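You operate a simulated robot arm through the tools that you are given. There is no shell and no other tool.

You are at the controls of a simulated robot arm. One attempt, no reset.

JOB
Empty the strainer over the blue rim bowl, rinse it, fit it back.
Fine: two thirds or more of the scraps land in the bowl; sink tap on first, shut at the end.

The check looks at the end state, three seconds after you hand in, the way a careful person would. Anything else that was tipped, shoved, dropped, spilled or broken makes it a failure.

ROBOT AND FRAMES
A 6-joint arm with a two-finger gripper, fixed in place. Base frame: the origin is on the floor under the middle of its stand, x ahead of it, y to its left, z up. Readings come in mm, degrees, newtons and seconds.
With the tool pointing down near the work surface it reaches from about 400 to 680 mm from the base axis. Its first joint turns from -66.0 to 66.0 degrees. Payload 2.45 kg.
The tool frame sits at the grasp point between the pads (the TCP): z along the fingers, y along the line on which they close. The tips reach 30 mm beyond it. The gripper opens to 106 mm; its body begins 79 mm behind the TCP.
Orientation is told as [roll, pitch, yaw] about the base's x, y, z axes, in that order, counted from this pose: with the fingers straight down and closing along the base's y, the tool's x points along the base's -x, its y along +y and its z along -z.

CONTROLS
- The arm moves only by the tool play_rows. Its argument "steps" is a list of rows, each a list of 3 entries, a list of its own where there are three numbers: the shift along the tool's x, y, z in units of 150 mm (1.0 is 150 mm), then the turn, a rotation vector about the tool's x, y, z in units of 120 degrees (1.0 is 120 degrees), then the opening, from 0 (shut) to 1 (fully open). In form: [[[x, y, z], [ax, ay, az], jaw], ...]. A call has 1 to 20 rows; each row is the pose to reach, as a shift and turn from the pose commanded when the call began, along the tool's axes at that moment. A call with a number of a shift or a turn outside -1 to 1 is refused whole. A row lasts 0.2 s, in which the tool goes at most 50 mm and 8.6 degrees; a call with a longer step from one row to the next is refused whole, and so is a gripper value outside its range. A pose out of reach is approached as far as the arm can. The call stops where the force on the tool passes 40 N (or 10 N more than at its start, if that is more) or the arm is blocked; 0.2 s more then pass. Each finger travels about 153 mm/s and halts on what it meets, pressing with about 29 N; the grip force reading is that of the motor and also rises with nothing between the fingers. The clock runs only during rows and for 0.2 s after the last one: add rows that repeat a pose to give the fingers time. It gives the time, the measured TCP pose, the force on the tool (base axes), the opening and the grip force at its end, in the units of the frame above (readings bear some noise), with the torque about the TCP (base axes, N m) and any sound that the robot's microphone picked up.
- Cameras (640 x 400 px; columns grow to the right, rows downward): "scene" is fixed at [76.1, 428.3, 1418.3]; the picture's right is [-0.56, -0.83, 0.00], its down [-0.35, 0.24, -0.91] and it looks along [0.75, -0.51, -0.43] (base axes); focal length 287 px, centre (320, 200). "wrist" rides on the gripper at [76, -2, -106] in the tool frame; the picture's right is [0.02, 1.00, 0.00], its down [-0.78, 0.02, -0.62] and it looks along [-0.62, 0.01, 0.78] (tool axes); focal length 247 px, centre (320, 200). There is no depth. A picture from a camera that has moved, and an enlarged one, comes with that camera's place and axes in the base frame and with its lens.
- snapshot(camera): a new picture of that camera. No time passes.
- inspect(camera, box): a new picture of the part [left, top, right, bottom] of that camera's present view, enlarged. No time passes.
- job_done(): hands the job in; it is judged then, once.

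Places have to be worked out from the pictures, the camera data and where the tool is seen. Open the gripper and draw the arm clear of the work before you hand the job in, unless the task says otherwise.

The tools are called as a command line: name --argument value ..., lists and objects as JSON in quotes. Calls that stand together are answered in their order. play_rows: Moves the arm, as the interface text tells. Its arguments: {"type":"object","properties":{"steps":{"type":"array","items":{"type":"array"}}},"required":["steps"]} The other tools are called the same way: snapshot (camera) takes a picture; inspect (camera, box) takes an enlarged picture of a part of a camera's view; job_done () hands the job in.

At the start:

```text
time_s: 0.0
ee_pos: [307.8, 96.8, 1258.9]
orientation: [0.1, 0.0, 0.0]
ft_force: [-0.7, 0.3, 0.0]
ft_torque: [0.03, 0.0, -0.01]
finger_gap: 106.0
grip_force: 0.1
```

scene: 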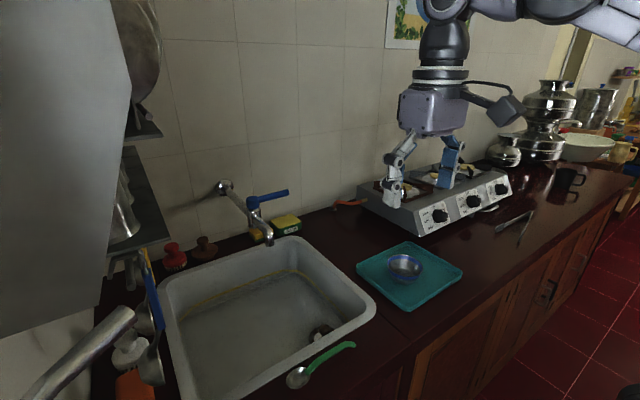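
wrist: 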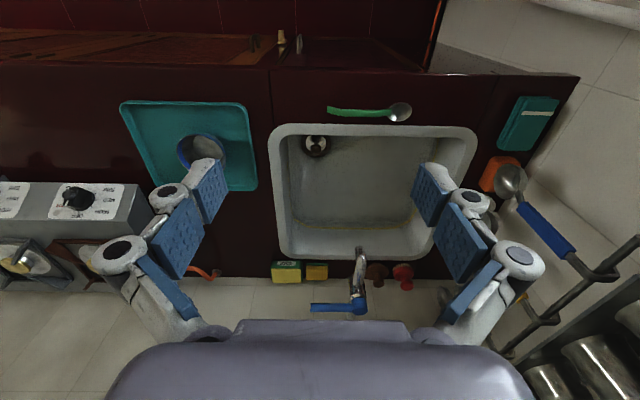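

I'll start by enlarging the sink, tap, tray and surroundings to work out where everything is.

inspect --camera "wrist" --box '[250, 80, 490, 230]'

inspect --camera "scene" --box '[150, 220, 390, 400]'

inspect --camera "scene" --box '[200, 160, 330, 250]'

inspect --camera "wrist" --box '[260, 230, 440, 340]'

inspect --camera "scene" --box '[340, 230, 480, 320]'

```text
2.67 times, centred on (370, 155) of wrist
camera zoom: at [230.2, 94.2, 1366.0], right [-0.02, 1.0, 0.0], down [0.78, 0.02, 0.62], along [0.62, 0.02, -0.78], focal length 659 px, centre (187, 320)
```

zoom: 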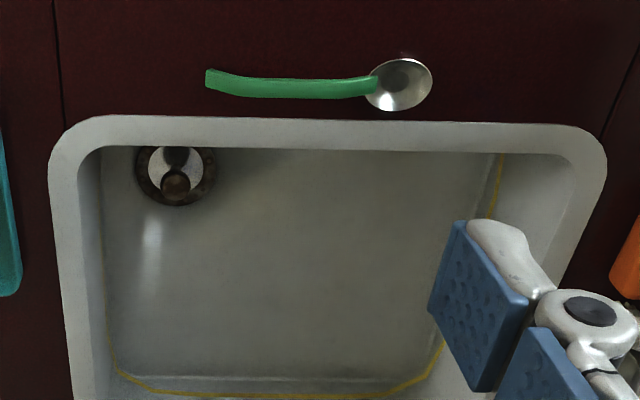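

```text
2.22 times, centred on (270, 310) of scene
camera zoom: at [76.1, 428.3, 1418.3], right [-0.56, -0.83, 0.0], down [-0.35, 0.24, -0.91], along [0.75, -0.51, -0.43], focal length 639 px, centre (431, -44)
```

zoom: 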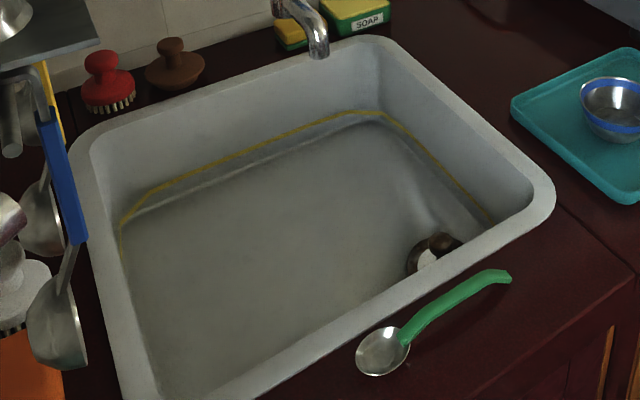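

```text
4.44 times, centred on (265, 205) of scene
camera zoom: at [76.1, 428.3, 1418.3], right [-0.56, -0.83, 0.0], down [-0.35, 0.24, -0.91], along [0.75, -0.51, -0.43], focal length 1277 px, centre (564, 178)
```

zoom: 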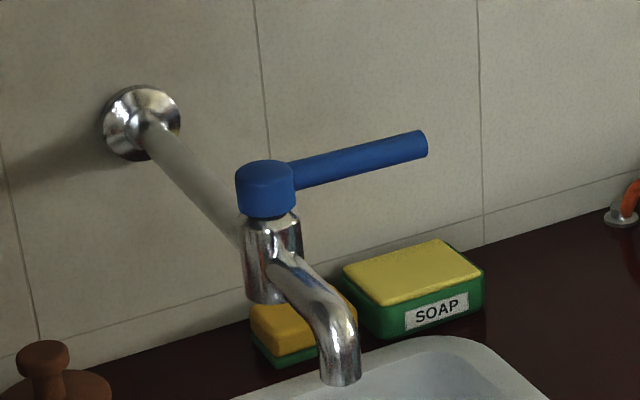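

```text
3.56 times, centred on (350, 285) of wrist
camera zoom: at [230.2, 94.2, 1366.0], right [-0.02, 1.0, 0.0], down [0.78, 0.02, 0.62], along [0.62, 0.02, -0.78], focal length 878 px, centre (213, -102)
```

zoom: 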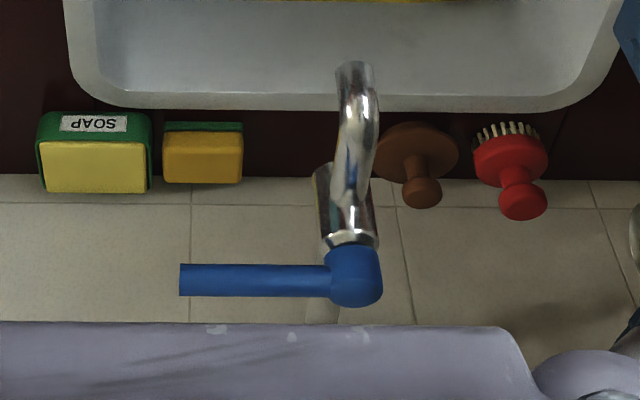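

```text
4.44 times, centred on (410, 275) of scene
camera zoom: at [76.1, 428.3, 1418.3], right [-0.56, -0.83, 0.0], down [-0.35, 0.24, -0.91], along [0.75, -0.51, -0.43], focal length 1277 px, centre (-80, -133)
```

zoom: 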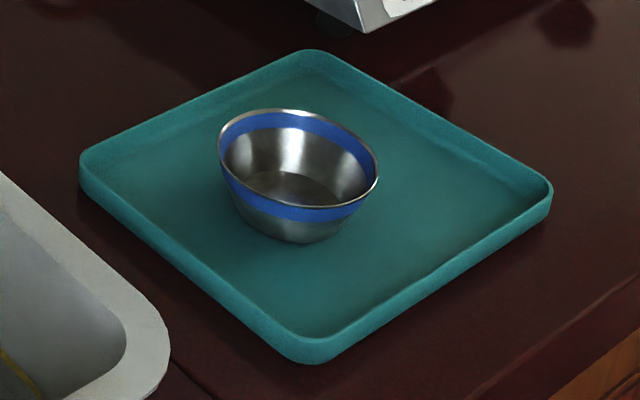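

The spout tip triangulates to about (644,194,1008), the lever pivot to (729,194,1094) and the lever end to (735,90,1094). The strainer is near (560,93,~700). I'm lowering the arm over the near side of the sink for a closer look at the strainer.

play_rows --steps '[[[-0.12, 0, 0.25], [0, 0, 0], 1], [[-0.25, 0, 0.5], [0, 0, 0], 1], [[-0.37, 0, 0.75], [0, 0, 0], 1], [[-0.5, 0, 1.0], [0, 0, 0], 1], [[-0.5, 0, 1.0], [0, 0, 0], 1]]'

snapshot --camera "wrist"

snapshot --camera "scene"

```text
time_s: 1.2
ee_pos: [381.9, 92.7, 1111.7]
orientation: [0.1, 0.0, -0.1]
ft_force: [0.6, 0.8, 0.3]
ft_torque: [-0.01, 0.03, -0.02]
finger_gap: 106.2
grip_force: 0.1
```

```text
taken
camera wrist: at [304.1, 92.3, 1217.7], right [-0.02, 1.0, 0.0], down [0.78, 0.02, 0.62], along [0.62, 0.02, -0.78], focal length 247 px, centre (320, 200)
```

wrist: 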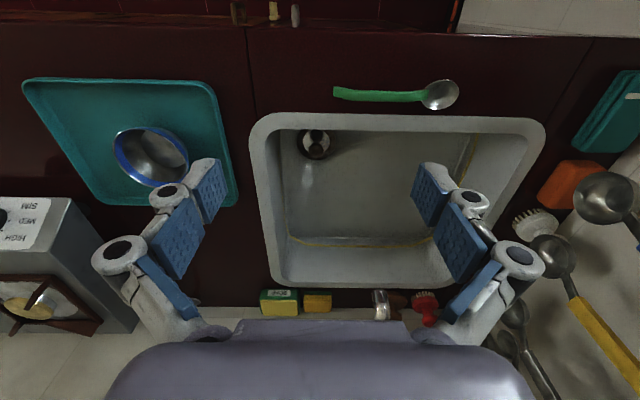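

```text
taken
```

scene: 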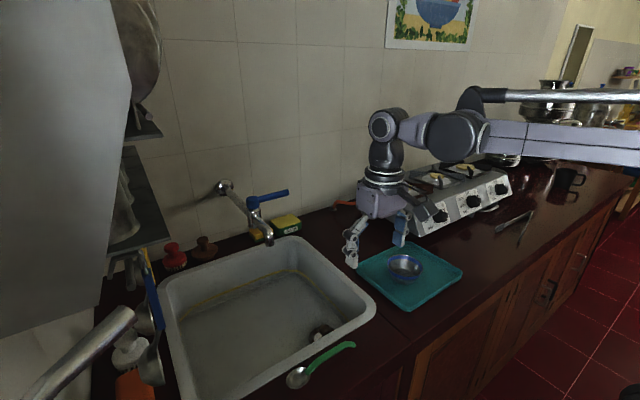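

The arm moved cleanly. I'm enlarging the strainer and bowl from here.

inspect --camera "wrist" --box '[280, 115, 350, 165]'

inspect --camera "wrist" --box '[90, 100, 230, 200]'

inspect --camera "scene" --box '[290, 305, 360, 355]'

```text
8.00 times, centred on (315, 140) of wrist
camera zoom: at [304.1, 92.3, 1217.7], right [-0.02, 1.0, 0.0], down [0.78, 0.02, 0.62], along [0.62, 0.02, -0.78], focal length 1976 px, centre (360, 680)
```

zoom: 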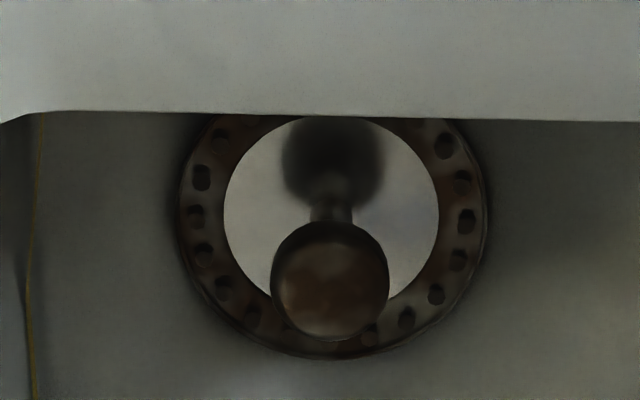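

```text
4.00 times, centred on (160, 150) of wrist
camera zoom: at [304.1, 92.3, 1217.7], right [-0.02, 1.0, 0.0], down [0.78, 0.02, 0.62], along [0.62, 0.02, -0.78], focal length 988 px, centre (960, 400)
```

zoom: 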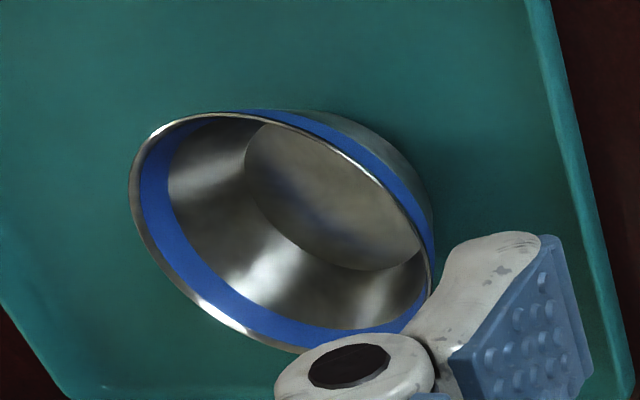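

```text
8.00 times, centred on (325, 330) of scene
camera zoom: at [76.1, 428.3, 1418.3], right [-0.56, -0.83, 0.0], down [-0.35, 0.24, -0.91], along [0.75, -0.51, -0.43], focal length 2299 px, centre (280, -840)
```

zoom: 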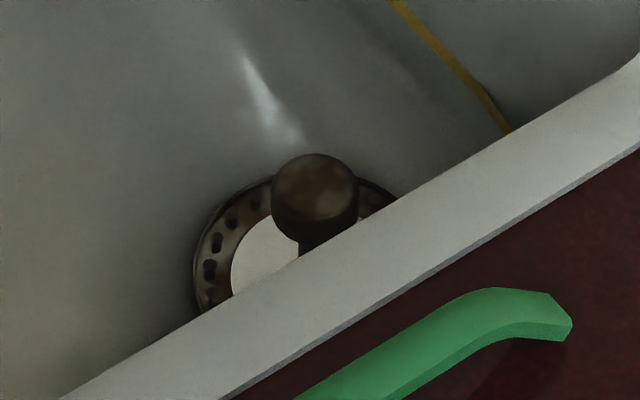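

The knob is about 31 mm across with its centre near (549,93,738), and the ring's top edge is at z≈700 with an 87 mm diameter. I'm moving above it to see the scraps and the basket.

play_rows --steps '[[[-0.2, 0, 0.2], [0, 0, 0], 1], [[-0.4, 0, 0.4], [0, 0, 0], 1], [[-0.6, 0, 0.6], [0, 0, 0], 1], [[-0.8, 0, 0.8], [0, 0, 0], 1], [[-1.0, 0, 0.95], [0, 0, 0], 1], [[-1.0, 0, 0.95], [0, 0, 0], 1]]'

snapshot --camera "wrist"

inspect --camera "wrist" --box '[270, 40, 370, 120]'

snapshot --camera "scene"

```text
time_s: 2.6
ee_pos: [530.0, 94.4, 969.2]
orientation: [0.1, 0.0, -0.1]
ft_force: [-0.1, -0.2, -0.8]
ft_torque: [-0.03, 0.05, -0.04]
finger_gap: 106.0
grip_force: 0.1
```

```text
taken
camera wrist: at [453.2, 93.2, 1076.1], right [-0.02, 1.0, 0.0], down [0.78, 0.02, 0.62], along [0.62, 0.02, -0.78], focal length 247 px, centre (320, 200)
```

wrist: 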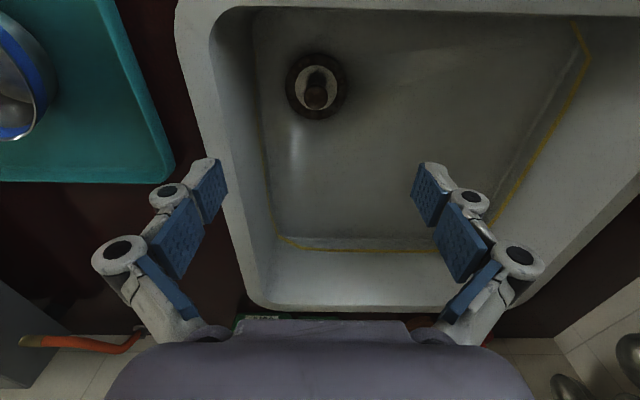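

```text
5.00 times, centred on (320, 80) of wrist
camera zoom: at [453.2, 93.2, 1076.1], right [-0.02, 1.0, 0.0], down [0.78, 0.02, 0.62], along [0.62, 0.02, -0.78], focal length 1235 px, centre (320, 800)
```

zoom: 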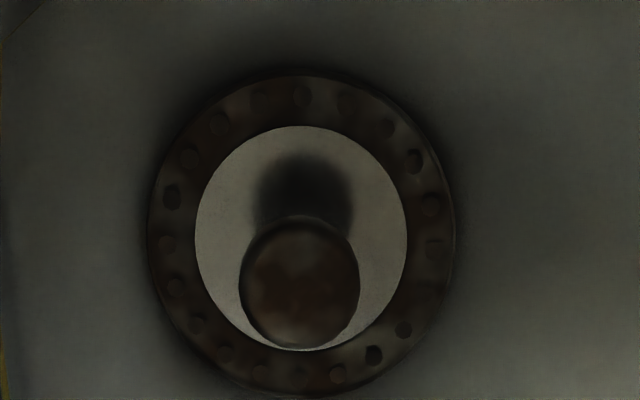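

```text
taken
```

scene: 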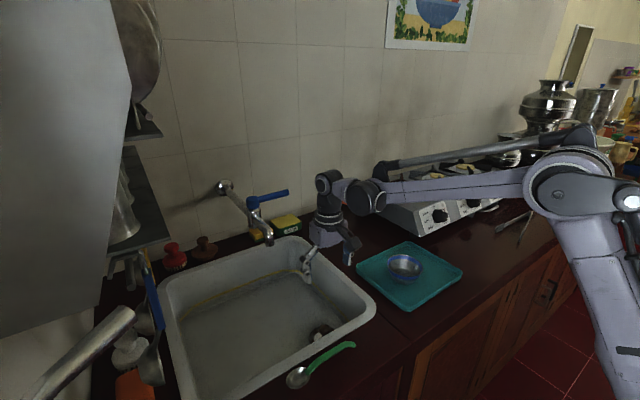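

There are no loose pieces visible; a pale fill sits inside the perforated ring. The strainer centre is about (548,92). The tap comes first, so I'm raising the arm, closing the fingers and pitching the tool forward to hook behind the blue lever.

play_rows --steps '[[[0, 0, -0.25], [0, 0, 0], 0.7], [[0, 0, -0.5], [0, 0, 0], 0.4], [[0, 0, -0.75], [0, 0, 0], 0.1], [[0, 0, -1.0], [0, 0, 0], 0], [[0, 0, -1.0], [0, 0, 0], 0]]'

play_rows --steps '[[[-0.1, 0, -0.1], [0, -0.0625, 0], 0], [[-0.2, 0, -0.2], [0, -0.125, 0], 0], [[-0.3, 0, -0.3], [0, -0.1875, 0], 0], [[-0.4, 0, -0.4], [0, -0.25, 0], 0], [[-0.5, 0, -0.5], [0, -0.3125, 0], 0], [[-0.6, 0, -0.6], [0, -0.375, 0], 0], [[-0.6, 0, -0.6], [0, -0.375, 0], 0]]'

snapshot --camera "wrist"

snapshot --camera "scene"

```text
time_s: 3.8
ee_pos: [531.0, 95.8, 1116.3]
orientation: [0.1, 0.1, 0.0]
ft_force: [-0.3, -0.1, 0.9]
ft_torque: [0.02, -0.02, 0.01]
finger_gap: 0.1
grip_force: 28.4
```

```text
time_s: 5.4
ee_pos: [623.9, 95.6, 1206.7]
orientation: [0.2, -45.0, -0.1]
ft_force: [-0.6, 0.0, -0.4]
ft_torque: [0.0, -0.02, 0.0]
finger_gap: 0.2
grip_force: 28.5
```

```text
taken
camera wrist: at [492.5, 94.0, 1228.6], right [-0.02, 1.0, -0.01], down [0.11, 0.01, 0.99], along [0.99, 0.01, -0.11], focal length 247 px, centre (320, 200)
```

wrist: 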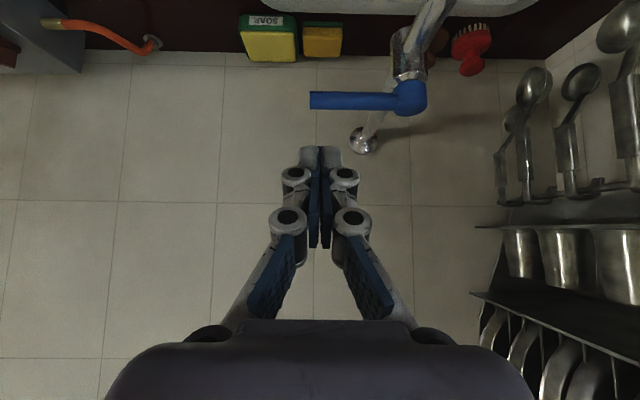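

```text
taken
```

scene: 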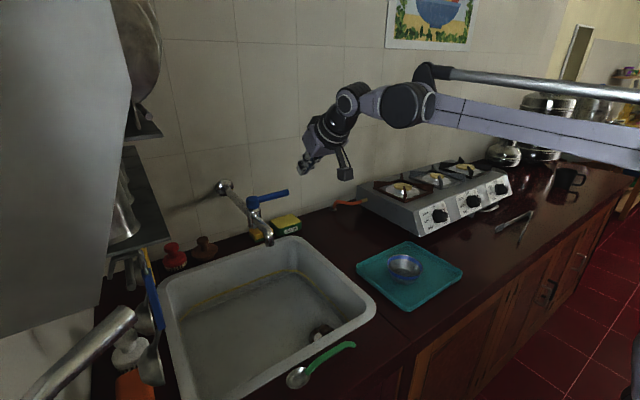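

The lever is confirmed at x≈737, z≈1095, y≈88–177, and the closed fingers are about 27 mm wide at the tips. I'm moving them over and behind the lever at y≈108.

play_rows --steps '[[[-0.13, 0.02, 0.25], [0, 0, 0], 0], [[-0.26, 0.04, 0.5], [0, 0, 0], 0], [[-0.39, 0.06, 0.75], [0, 0, 0], 0], [[-0.519, 0.08, 0.99], [0, 0, 0], 0], [[-0.519, 0.08, 0.99], [0, 0, 0], 0]]'

snapshot --camera "wrist"

snapshot --camera "scene"

```text
time_s: 6.6
ee_pos: [782.1, 105.3, 1155.0]
orientation: [0.1, -45.0, 0.0]
ft_force: [-1.1, 0.2, -0.2]
ft_torque: [-0.02, 0.0, -0.01]
finger_gap: 0.2
grip_force: 28.6
```

```text
taken
camera wrist: at [651.0, 104.4, 1176.9], right [-0.02, 1.0, -0.01], down [0.11, 0.01, 0.99], along [0.99, 0.01, -0.11], focal length 247 px, centre (320, 200)
```

wrist: 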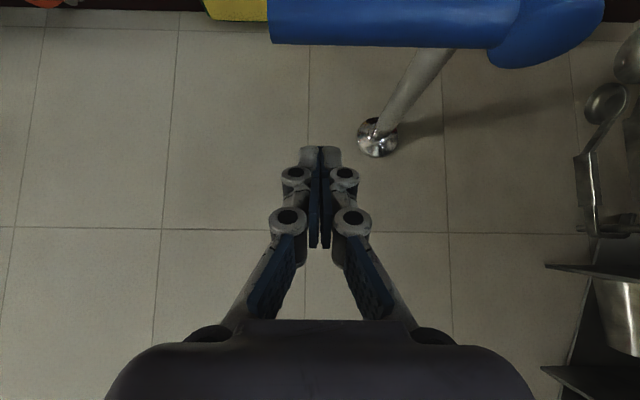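

```text
taken
```

scene: 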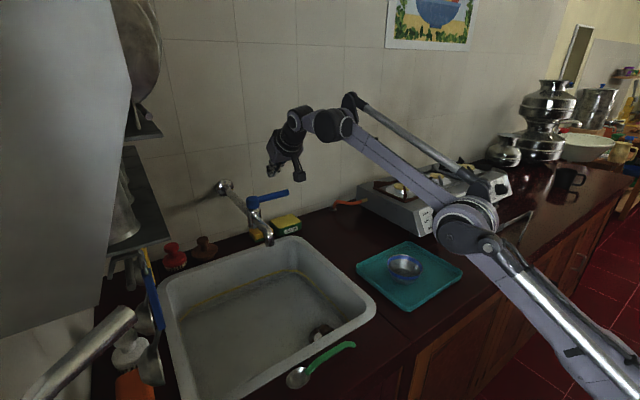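

The fingers are over and behind the lever with the wall well clear. I'm lowering straight down about 58 mm so the tips drop below lever height.

play_rows --steps '[[[0.07, 0, 0.07], [0, 0, 0], 0], [[0.14, 0, 0.14], [0, 0, 0], 0], [[0.21, 0, 0.21], [0, 0, 0], 0], [[0.273, 0, 0.273], [0, 0, 0], 0], [[0.273, 0, 0.273], [0, 0, 0], 0]]'

snapshot --camera "wrist"

inspect --camera "scene" --box '[200, 120, 340, 260]'

```text
time_s: 7.8
ee_pos: [783.3, 107.1, 1097.6]
orientation: [0.1, -45.1, 0.0]
ft_force: [0.3, 0.1, 0.4]
ft_torque: [0.01, -0.02, 0.02]
finger_gap: 0.1
grip_force: 28.6
```

```text
taken
camera wrist: at [652.3, 106.2, 1119.9], right [-0.02, 1.0, -0.01], down [0.11, 0.01, 0.99], along [0.99, 0.01, -0.11], focal length 247 px, centre (320, 200)
```

wrist: 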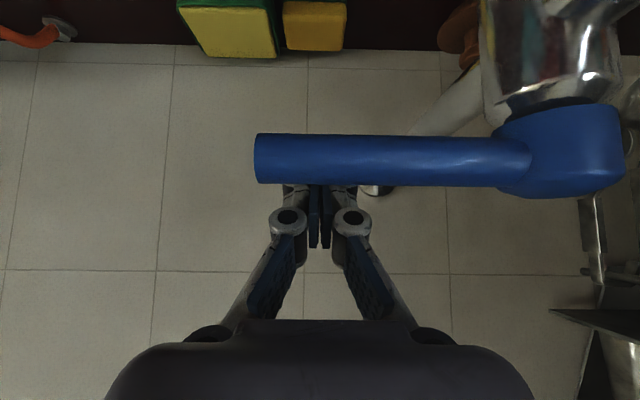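

```text
2.86 times, centred on (270, 190) of scene
camera zoom: at [76.1, 428.3, 1418.3], right [-0.56, -0.83, 0.0], down [-0.35, 0.24, -0.91], along [0.75, -0.51, -0.43], focal length 821 px, centre (463, 229)
```

zoom: 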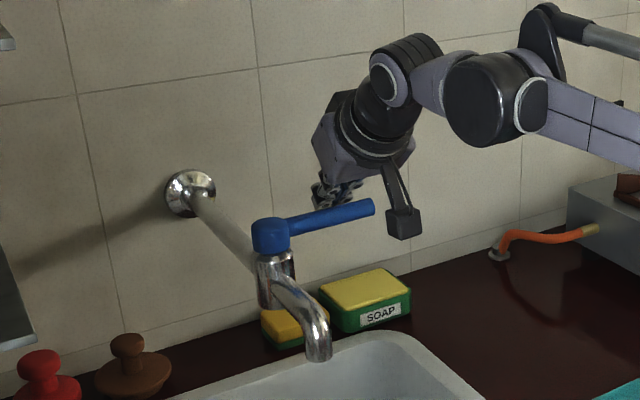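

The fingers sit behind the lever near its free end. I'm pulling the lever toward the robot along an arc to open the tap.

play_rows --steps '[[[0.061, 0.007, -0.061], [0, 0, 0], 0], [[0.123, 0.02, -0.123], [0, 0, 0], 0], [[0.189, 0.02, -0.189], [0, 0, 0], 0], [[0.259, 0.02, -0.259], [0, 0, 0], 0], [[0.33, 0.02, -0.33], [0, 0, 0], 0]]'

snapshot --camera "wrist"

inspect --camera "scene" --box '[180, 120, 340, 280]'

```text
time_s: 9.0
ee_pos: [714.2, 111.7, 1099.5]
orientation: [0.1, -45.0, 0.0]
ft_force: [0.5, 0.3, 0.3]
ft_torque: [0.02, 0.0, -0.04]
finger_gap: 0.1
grip_force: 28.9
```

```text
taken
camera wrist: at [583.5, 110.5, 1121.8], right [-0.02, 1.0, -0.01], down [0.11, 0.02, 0.99], along [0.99, 0.01, -0.11], focal length 247 px, centre (320, 200)
```

wrist: 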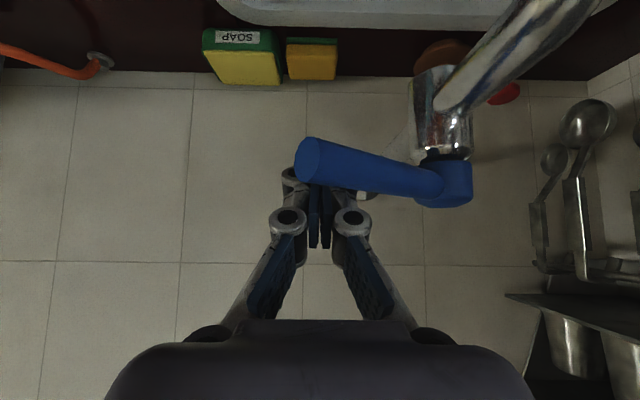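

```text
2.50 times, centred on (260, 200) of scene
camera zoom: at [76.1, 428.3, 1418.3], right [-0.56, -0.83, 0.0], down [-0.35, 0.24, -0.91], along [0.75, -0.51, -0.43], focal length 718 px, centre (470, 200)
```

zoom: 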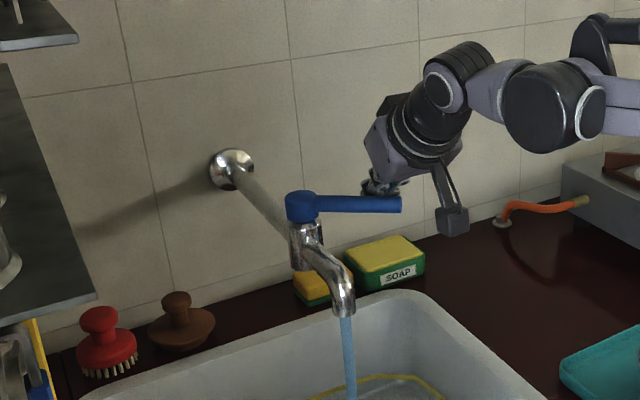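

Water is running and the lever turned freely. I'm opening it a little further so it is clearly on.

play_rows --steps '[[[0.061, 0.03, -0.061], [0, 0, 0], 0], [[0.123, 0.07, -0.123], [0, 0, 0], 0], [[0.184, 0.12, -0.184], [0, 0, 0], 0], [[0.184, 0.12, -0.184], [0, 0, 0], 0]]'

snapshot --camera "wrist"

snapshot --camera "scene"

```text
time_s: 10.0
ee_pos: [673.6, 129.3, 1097.8]
orientation: [0.1, -45.1, -0.1]
ft_force: [-0.5, -0.4, -0.8]
ft_torque: [0.02, 0.02, -0.01]
finger_gap: 0.2
grip_force: 28.5
```

```text
taken
camera wrist: at [544.3, 128.6, 1120.3], right [-0.02, 1.0, -0.01], down [0.11, 0.01, 0.99], along [0.99, 0.01, -0.11], focal length 247 px, centre (320, 200)
```

wrist: 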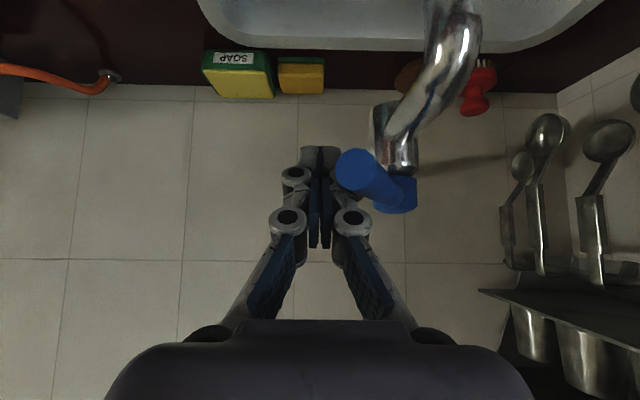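

```text
taken
```

scene: 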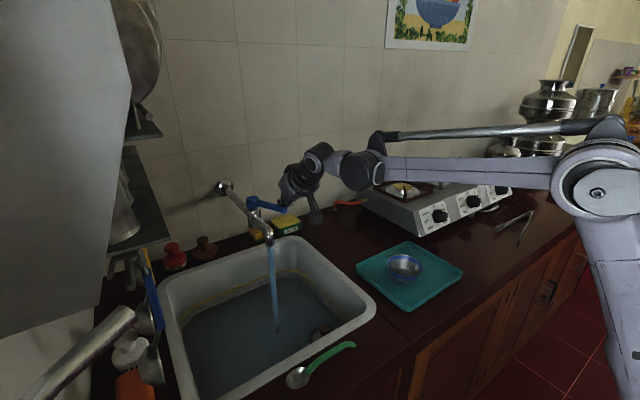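

The tap is well on, and the sink floor looks bluish, so water may be collecting behind the clogged strainer. I'm checking that before going for the strainer.

inspect --camera "scene" --box '[150, 220, 390, 400]'

inspect --camera "scene" --box '[200, 160, 330, 250]'

```text
2.22 times, centred on (270, 310) of scene
camera zoom: at [76.1, 428.3, 1418.3], right [-0.56, -0.83, 0.0], down [-0.35, 0.24, -0.91], along [0.75, -0.51, -0.43], focal length 639 px, centre (431, -44)
```

zoom: 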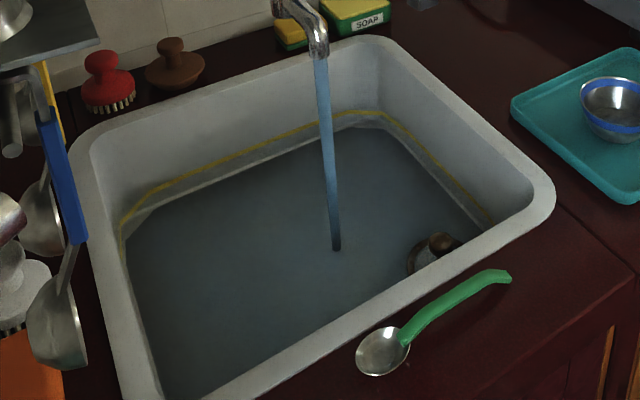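

```text
4.44 times, centred on (265, 205) of scene
camera zoom: at [76.1, 428.3, 1418.3], right [-0.56, -0.83, 0.0], down [-0.35, 0.24, -0.91], along [0.75, -0.51, -0.43], focal length 1277 px, centre (564, 178)
```

zoom: 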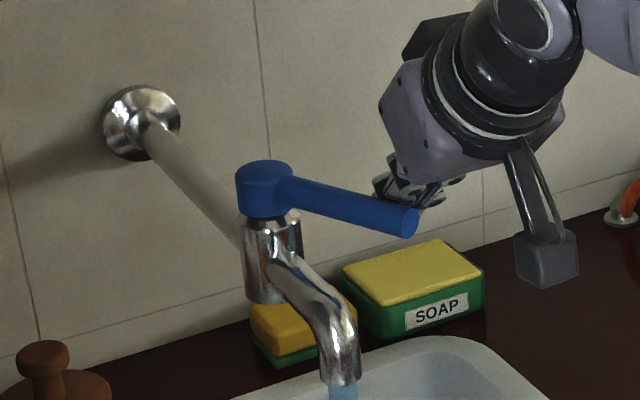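

The water level is creeping up slowly, so I'll keep moving. I'm backing the fingers away from the lever on the -y side and lifting clear.

play_rows --steps '[[[0, -0.12, 0], [0, 0, 0], 0], [[-0.02, -0.2, -0.2], [0, 0, 0], 0], [[-0.04, -0.2, -0.45], [0, 0, 0], 0], [[-0.05, -0.2, -0.7], [0, 0, 0], 0.3], [[-0.05, -0.2, -0.7], [0, 0, 0], 0.6]]'

play_rows --steps '[[[0.1, 0, 0.05], [0, 0.0625, 0], 0.6], [[0.2, 0, 0.1], [0, 0.125, 0], 0.6], [[0.3, 0, 0.15], [0, 0.1875, 0], 0.6], [[0.4, 0, 0.2], [0, 0.25, 0], 0.6], [[0.5, 0, 0.25], [0, 0.3125, 0], 0.6], [[0.6, 0, 0.3], [0, 0.375, 0], 0.6], [[0.6, 0, 0.3], [0, 0.375, 0], 0.6]]'

snapshot --camera "scene"

```text
time_s: 11.2
ee_pos: [607.4, 101.0, 1177.6]
orientation: [0.1, -45.0, 0.0]
ft_force: [0.8, 0.6, -0.8]
ft_torque: [0.0, 0.01, 0.01]
finger_gap: 63.7
grip_force: 0.1
```

```text
time_s: 12.8
ee_pos: [572.7, 99.8, 1082.4]
orientation: [0.1, 0.1, 0.1]
ft_force: [0.2, -1.0, 0.6]
ft_torque: [0.03, 0.03, -0.03]
finger_gap: 63.6
grip_force: 0.0
```

```text
taken
```

scene: 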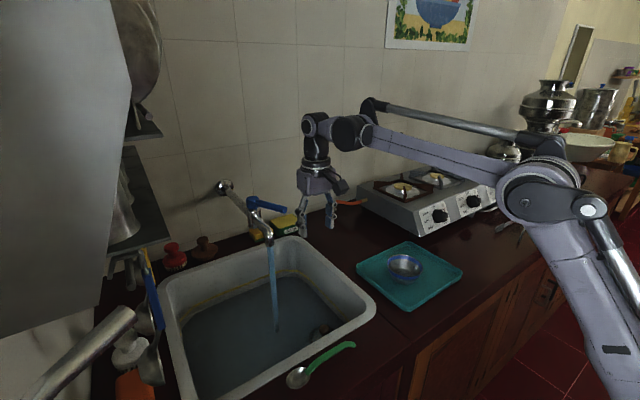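

The tap is running and the arm is clear. I'm yawing the tool so the wrist camera will sit over open sink rather than the near rim, and centring over the strainer.

play_rows --steps '[[[0.01, 0, 0.04], [0, 0, -0.0714], 0.6], [[0.02, -0.01, 0.07], [0, 0, -0.1428], 0.6], [[0.04, -0.01, 0.11], [0, 0, -0.2142], 0.6], [[0.05, -0.02, 0.15], [0, 0, -0.2856], 0.6], [[0.06, -0.02, 0.18], [0, 0, -0.357], 0.6], [[0.07, -0.02, 0.22], [0, 0, -0.4284], 0.6], [[0.08, -0.03, 0.25], [0, 0, -0.4998], 0.6], [[0.09, -0.03, 0.29], [0, 0, -0.5712], 0.6], [[0.1, -0.03, 0.33], [0, 0, -0.6426], 0.6], [[0.12, -0.04, 0.36], [0, 0, -0.714], 0.6], [[0.13, -0.04, 0.4], [0, 0, -0.7854], 0.6], [[0.14, -0.05, 0.43], [0, 0, -0.8568], 0.6], [[0.15, -0.05, 0.47], [0, 0, -0.9282], 0.6], [[0.16, -0.05, 0.5], [0, 0, -0.9996], 0.6]]'

snapshot --camera "wrist"

snapshot --camera "scene"

```text
time_s: 15.8
ee_pos: [549.3, 92.2, 1008.2]
orientation: [-0.1, -0.1, 120.2]
ft_force: [-0.5, -0.5, 0.3]
ft_torque: [-0.01, 0.02, 0.05]
finger_gap: 63.5
grip_force: 0.0
```

```text
taken
camera wrist: at [587.8, 27.5, 1114.9], right [-0.85, -0.52, 0.0], down [-0.41, 0.67, 0.62], along [-0.32, 0.53, -0.78], focal length 247 px, centre (320, 200)
```

wrist: 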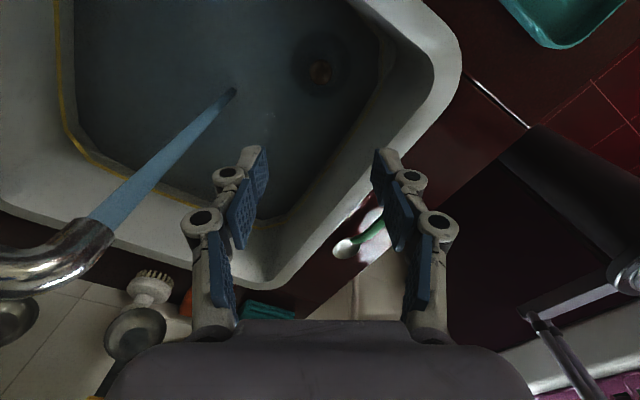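

```text
taken
```

scene: 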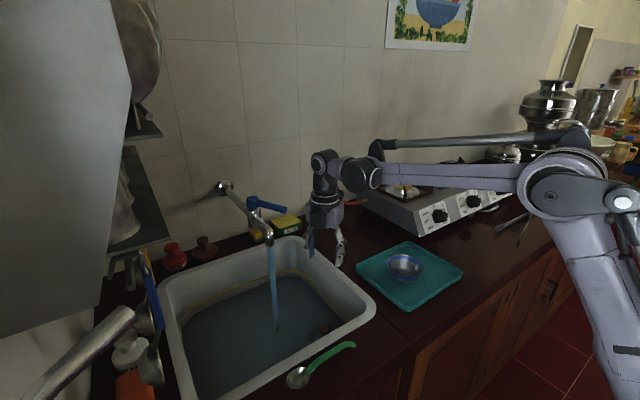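

Yaw 120° is fine, and the knob still projects to about (551,91), though water has now covered the ring. I'm turning a further 40° while descending.

play_rows --steps '[[[0, 0, 0.2], [0, 0, -0.068], 0.6], [[0, 0, 0.4], [0, 0, -0.136], 0.6], [[0, 0, 0.6], [0, 0, -0.204], 0.6], [[0, 0, 0.8], [0, 0, -0.272], 0.6], [[0, 0, 1.0], [0, 0, -0.333], 0.6], [[0, 0, 1.0], [0, 0, -0.333], 0.6]]'

snapshot --camera "wrist"

inspect --camera "scene" --box '[200, 180, 400, 380]'

```text
time_s: 17.2
ee_pos: [553.5, 94.4, 860.9]
orientation: [-0.2, 0.0, 160.0]
ft_force: [-0.6, 0.1, -0.4]
ft_torque: [-0.02, -0.02, 0.02]
finger_gap: 63.7
grip_force: 0.0
```

```text
taken
camera wrist: at [622.7, 69.5, 967.8], right [-0.32, -0.95, 0.0], down [-0.74, 0.25, 0.62], along [-0.59, 0.2, -0.78], focal length 247 px, centre (320, 200)
```

wrist: 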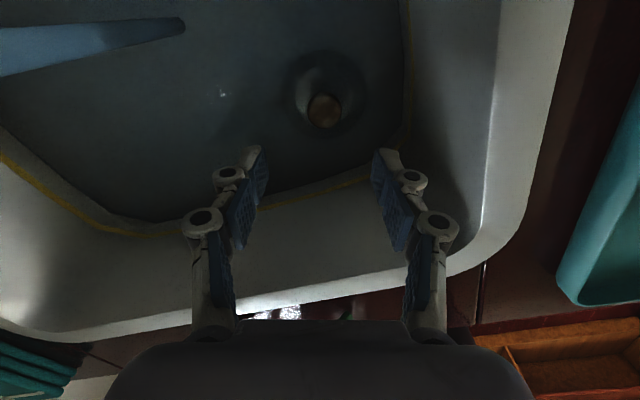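

```text
2.00 times, centred on (300, 280) of scene
camera zoom: at [76.1, 428.3, 1418.3], right [-0.56, -0.83, 0.0], down [-0.35, 0.24, -0.91], along [0.75, -0.51, -0.43], focal length 575 px, centre (360, 40)
```

zoom: 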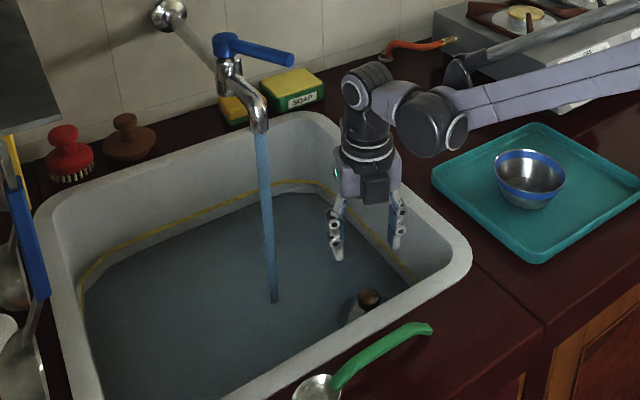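

The knob projects to about (548,90), 3 mm off the tool axis. I'm correcting that and lowering to z≈746, where the tips stay about 16 mm above the ring, before closing.

play_rows --steps '[[[-0.005, 0.012, 0.2], [0, 0, 0], 0.6], [[-0.009, 0.025, 0.4], [0, 0, 0], 0.6], [[-0.009, 0.025, 0.55], [0, 0, 0], 0.6], [[-0.009, 0.025, 0.65], [0, 0, 0], 0.6], [[-0.009, 0.025, 0.767], [0, 0, 0], 0.6], [[-0.009, 0.025, 0.767], [0, 0, 0], 0.6]]'

snapshot --camera "wrist"

inspect --camera "scene" --box '[250, 200, 400, 370]'

```text
time_s: 18.6
ee_pos: [548.1, 87.9, 741.8]
orientation: [-0.1, 0.1, 159.9]
ft_force: [-0.1, 0.9, -0.1]
ft_torque: [0.02, 0.0, -0.02]
finger_gap: 63.6
grip_force: 0.1
```

```text
taken
camera wrist: at [619.2, 64.5, 849.5], right [-0.32, -0.95, 0.0], down [-0.74, 0.25, 0.62], along [-0.59, 0.2, -0.78], focal length 247 px, centre (320, 200)
```

wrist: 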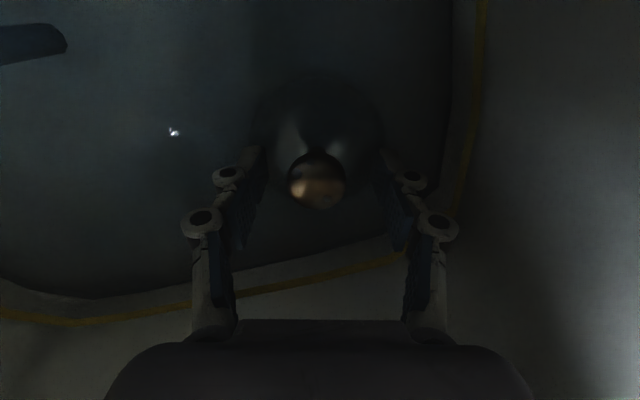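

```text
2.35 times, centred on (325, 285) of scene
camera zoom: at [76.1, 428.3, 1418.3], right [-0.56, -0.83, 0.0], down [-0.35, 0.24, -0.91], along [0.75, -0.51, -0.43], focal length 676 px, centre (308, 0)
```

zoom: 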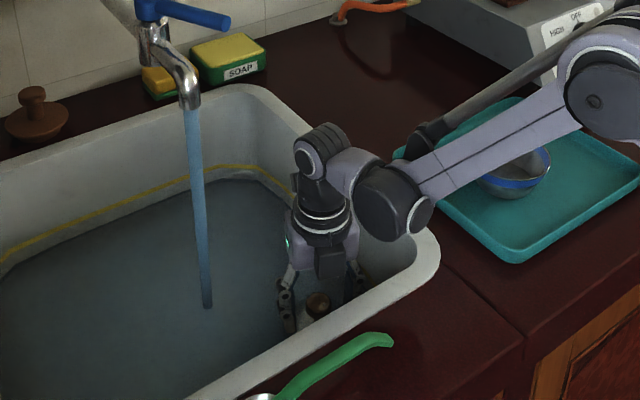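

The knob is centred between the pads, so I'm closing on it.

play_rows --steps '[[[0, 0, 0], [0, 0, 0], 0.3], [[0, 0, 0], [0, 0, 0], 0.1], [[0, 0, 0], [0, 0, 0], 0], [[0, 0, 0], [0, 0, 0], 0]]'

snapshot --camera "wrist"

```text
time_s: 19.6
ee_pos: [547.8, 89.1, 742.8]
orientation: [-0.1, 0.0, 159.9]
ft_force: [-0.1, 0.4, 0.2]
ft_torque: [0.0, -0.01, 0.0]
finger_gap: 29.7
grip_force: 28.7
```

```text
taken
camera wrist: at [619.2, 64.5, 849.8], right [-0.32, -0.95, 0.0], down [-0.74, 0.25, 0.62], along [-0.59, 0.2, -0.78], focal length 247 px, centre (320, 200)
```

wrist: 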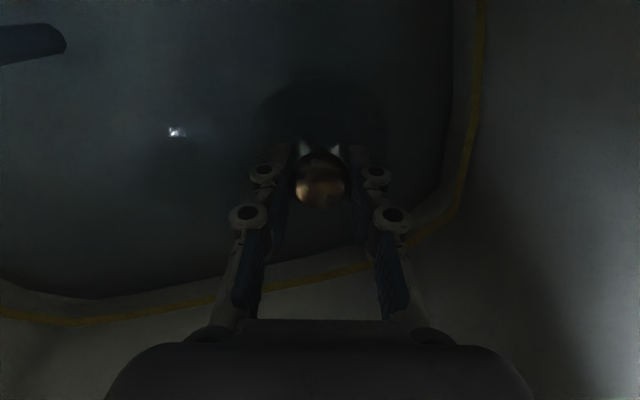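

The grip holds at 29.7 mm on the knob, and I'm noting the seating pose as (548,89,742.5). I'm lifting straight up, slowly at first.

play_rows --steps '[[[0, 0, -0.05], [0, 0, 0], 0], [[0, 0, -0.12], [0, 0, 0], 0], [[0, 0, -0.25], [0, 0, 0], 0], [[0, 0, -0.4], [0, 0, 0], 0], [[0, 0, -0.6], [0, 0, 0], 0], [[0, 0, -0.8], [0, 0, 0], 0], [[0, 0, -1.0], [0, 0, 0], 0], [[0, 0, -1.0], [0, 0, 0], 0]]'

snapshot --camera "wrist"

snapshot --camera "scene"

```text
time_s: 21.4
ee_pos: [546.7, 87.9, 893.3]
orientation: [-0.2, 0.0, 159.9]
ft_force: [0.0, 0.1, -0.5]
ft_torque: [-0.01, -0.01, 0.03]
finger_gap: 29.7
grip_force: 29.0
```

```text
taken
camera wrist: at [617.1, 63.4, 999.8], right [-0.32, -0.95, 0.0], down [-0.74, 0.25, 0.62], along [-0.59, 0.2, -0.78], focal length 247 px, centre (320, 200)
```

wrist: 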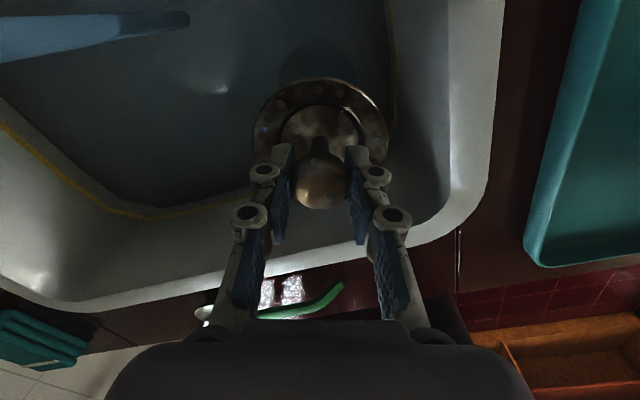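

```text
taken
```

scene: 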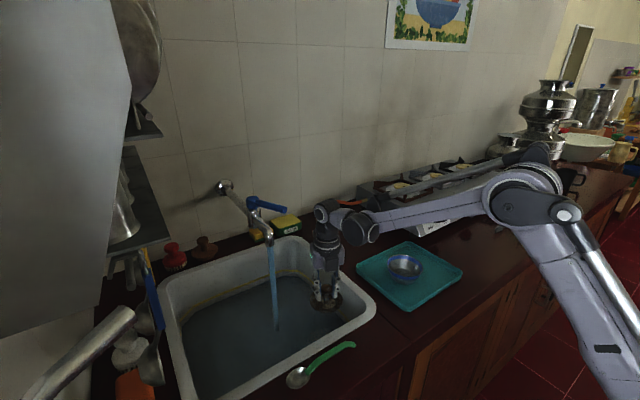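

The strainer came up with the gripper. I'm enlarging it to see its contents and shape, and checking the drain.

inspect --camera "wrist" --box '[230, 60, 410, 220]'

inspect --camera "scene" --box '[280, 220, 380, 330]'

```text
2.50 times, centred on (320, 140) of wrist
camera zoom: at [617.1, 63.4, 999.8], right [-0.32, -0.95, 0.0], down [-0.74, 0.25, 0.62], along [-0.59, 0.2, -0.78], focal length 617 px, centre (320, 350)
```

zoom: 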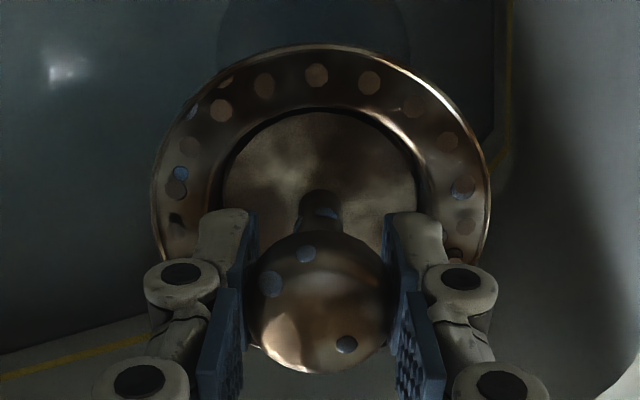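

```text
3.64 times, centred on (330, 275) of scene
camera zoom: at [76.1, 428.3, 1418.3], right [-0.56, -0.83, 0.0], down [-0.35, 0.24, -0.91], along [0.75, -0.51, -0.43], focal length 1045 px, centre (284, -73)
```

zoom: 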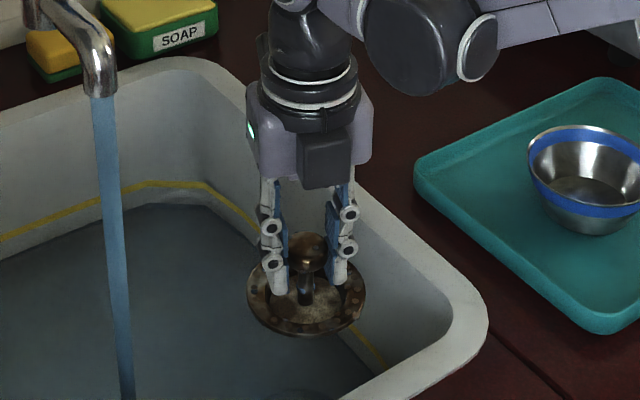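

The strainer holds a flat mass of scraps in its central cup. I'm raising it well clear and yawing to about 105°, which puts the camera on the upper side for the tip.

play_rows --steps '[[[0, 0, -0.15], [0, 0, 0.0655], 0], [[0, 0, -0.3], [0, 0, 0.131], 0], [[0, 0, -0.45], [0, 0, 0.1965], 0], [[0, 0, -0.6], [0, 0, 0.262], 0], [[0, 0, -0.75], [0, 0, 0.3275], 0], [[0, 0, -0.9], [0, 0, 0.393], 0], [[0, 0, -1.0], [0, 0, 0.458], 0], [[0, 0, -1.0], [0, 0, 0.458], 0]]'

snapshot --camera "wrist"

snapshot --camera "scene"

```text
time_s: 23.2
ee_pos: [546.9, 86.7, 1042.5]
orientation: [-0.2, -0.1, 104.8]
ft_force: [0.1, 0.0, -0.8]
ft_torque: [-0.01, -0.03, 0.0]
finger_gap: 29.6
grip_force: 29.1
```

```text
taken
camera wrist: at [566.6, 14.6, 1149.9], right [-0.96, -0.28, 0.0], down [-0.22, 0.75, 0.62], along [-0.17, 0.6, -0.78], focal length 247 px, centre (320, 200)
```

wrist: 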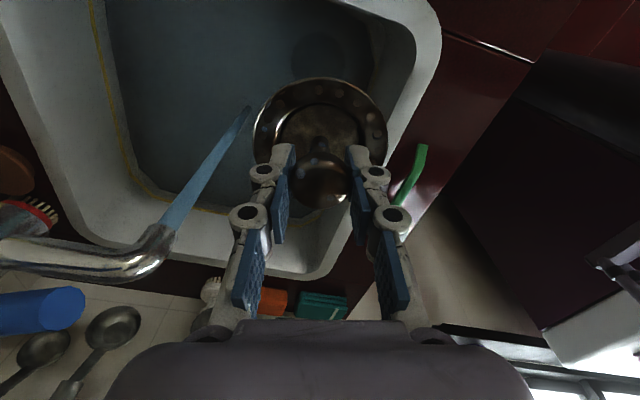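

```text
taken
```

scene: 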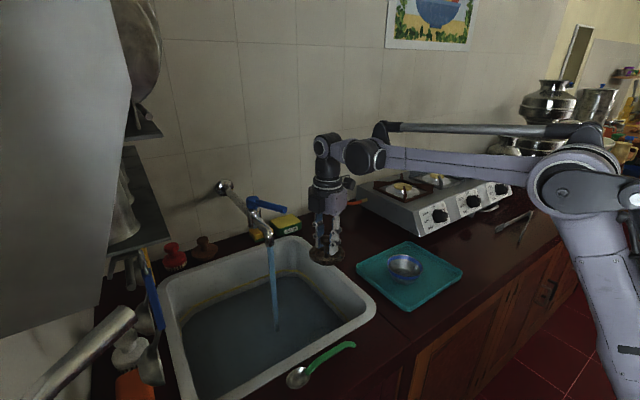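

The strainer is high and clear, so I'm carrying it level toward the bowl, which I judge to be near (493,-158) with its rim at z≈884.

play_rows --steps '[[[0.12, 0.07, 0], [0, 0, 0], 0], [[0.28, 0.16, 0], [0, 0, 0], 0], [[0.46, 0.26, 0], [0, 0, 0], 0], [[0.64, 0.37, 0], [0, 0, 0], 0], [[0.82, 0.48, 0], [0, 0, 0], 0], [[1.0, 0.58, 0], [0, 0, 0], 0], [[1.0, 0.58, 0], [0, 0, 0], 0]]'

snapshot --camera "scene"

snapshot --camera "wrist"

```text
time_s: 24.8
ee_pos: [501.4, -78.8, 1043.0]
orientation: [-0.2, 0.0, 105.0]
ft_force: [0.8, 0.7, -1.4]
ft_torque: [0.03, -0.01, 0.01]
finger_gap: 29.6
grip_force: 28.8
```

```text
taken
```

scene: 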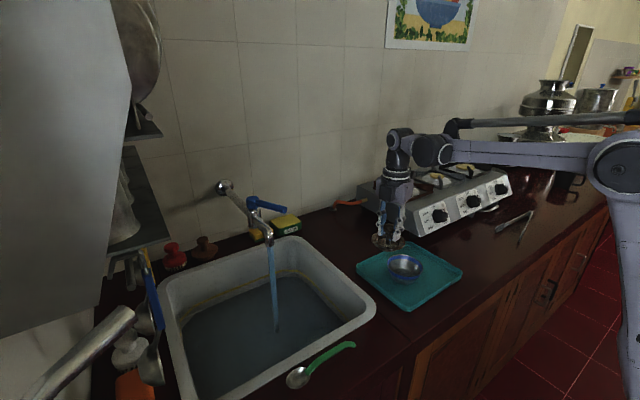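

```text
taken
camera wrist: at [522.6, -152.0, 1149.7], right [-0.96, -0.28, 0.0], down [-0.22, 0.75, 0.62], along [-0.17, 0.6, -0.78], focal length 247 px, centre (320, 200)
```

wrist: 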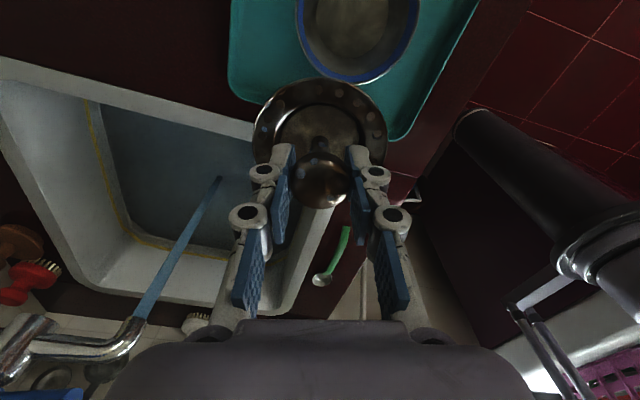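

The bowl centre refines to about (489,-153), rim z≈890. I'm shifting to line up with it and starting the tilt, up to 40° for now.

play_rows --steps '[[[0.06, 0.04, 0], [0, 0.05, 0], 0], [[0.12, 0.08, 0], [0, 0.11, 0], 0], [[0.18, 0.13, 0], [0, 0.17, 0], 0], [[0.24, 0.17, 0], [0, 0.23, 0], 0], [[0.29, 0.205, 0], [0, 0.285, 0], 0], [[0.29, 0.205, 0], [0, 0.333, 0], 0], [[0.29, 0.205, 0], [0, 0.333, 0], 0]]'

snapshot --camera "wrist"

snapshot --camera "scene"

```text
time_s: 26.4
ee_pos: [484.5, -129.3, 1042.1]
orientation: [-0.1, 40.0, 104.9]
ft_force: [0.5, 0.1, -0.3]
ft_torque: [-0.03, 0.01, 0.01]
finger_gap: 29.5
grip_force: 28.4
```

```text
taken
camera wrist: at [481.3, -119.3, 1173.2], right [-0.96, -0.27, 0.01], down [-0.27, 0.96, -0.03], along [0.0, -0.03, -1.0], focal length 247 px, centre (320, 200)
```

wrist: 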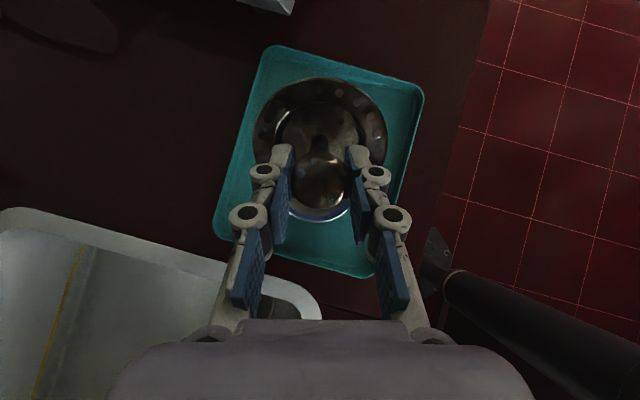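

```text
taken
```

scene: 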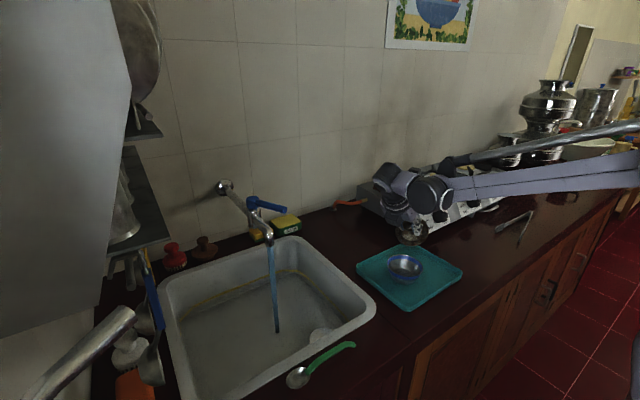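

Looking straight down now, the bowl centre resolves to (489,-154), about 25 mm ahead of the TCP as planned. I'm continuing the tilt to 75° and lowering a little.

play_rows --steps '[[[-0.028, 0, 0.02], [0, 0.05, 0], 0], [[-0.055, 0, 0.04], [0, 0.11, 0], 0], [[-0.083, 0, 0.061], [0, 0.17, 0], 0], [[-0.11, 0, 0.082], [0, 0.23, 0], 0], [[-0.138, 0, 0.102], [0, 0.292, 0], 0], [[-0.138, 0, 0.102], [0, 0.292, 0], 0]]'

snapshot --camera "wrist"

inspect --camera "scene" --box '[320, 130, 520, 330]'

```text
time_s: 27.8
ee_pos: [481.6, -122.7, 1017.0]
orientation: [-0.4, 75.1, 104.7]
ft_force: [-0.2, 0.0, -0.4]
ft_torque: [0.05, 0.01, 0.01]
finger_gap: 29.6
grip_force: 29.5
```

```text
taken
camera wrist: at [460.7, -41.3, 1119.6], right [-0.96, -0.26, 0.02], down [-0.22, 0.77, -0.6], along [0.14, -0.58, -0.8], focal length 247 px, centre (320, 200)
```

wrist: 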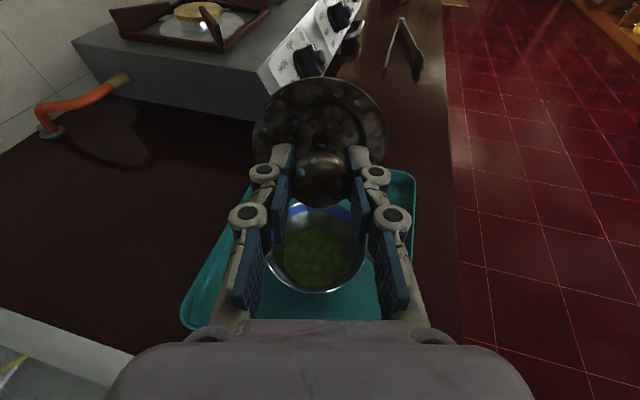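

```text
2.00 times, centred on (420, 230) of scene
camera zoom: at [76.1, 428.3, 1418.3], right [-0.56, -0.83, 0.0], down [-0.35, 0.24, -0.91], along [0.75, -0.51, -0.43], focal length 575 px, centre (120, 140)
```

zoom: 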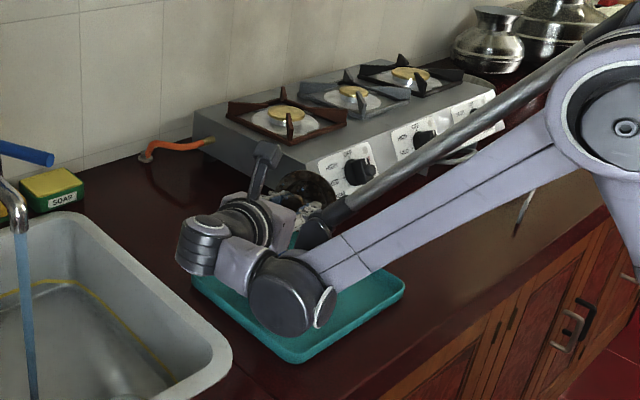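

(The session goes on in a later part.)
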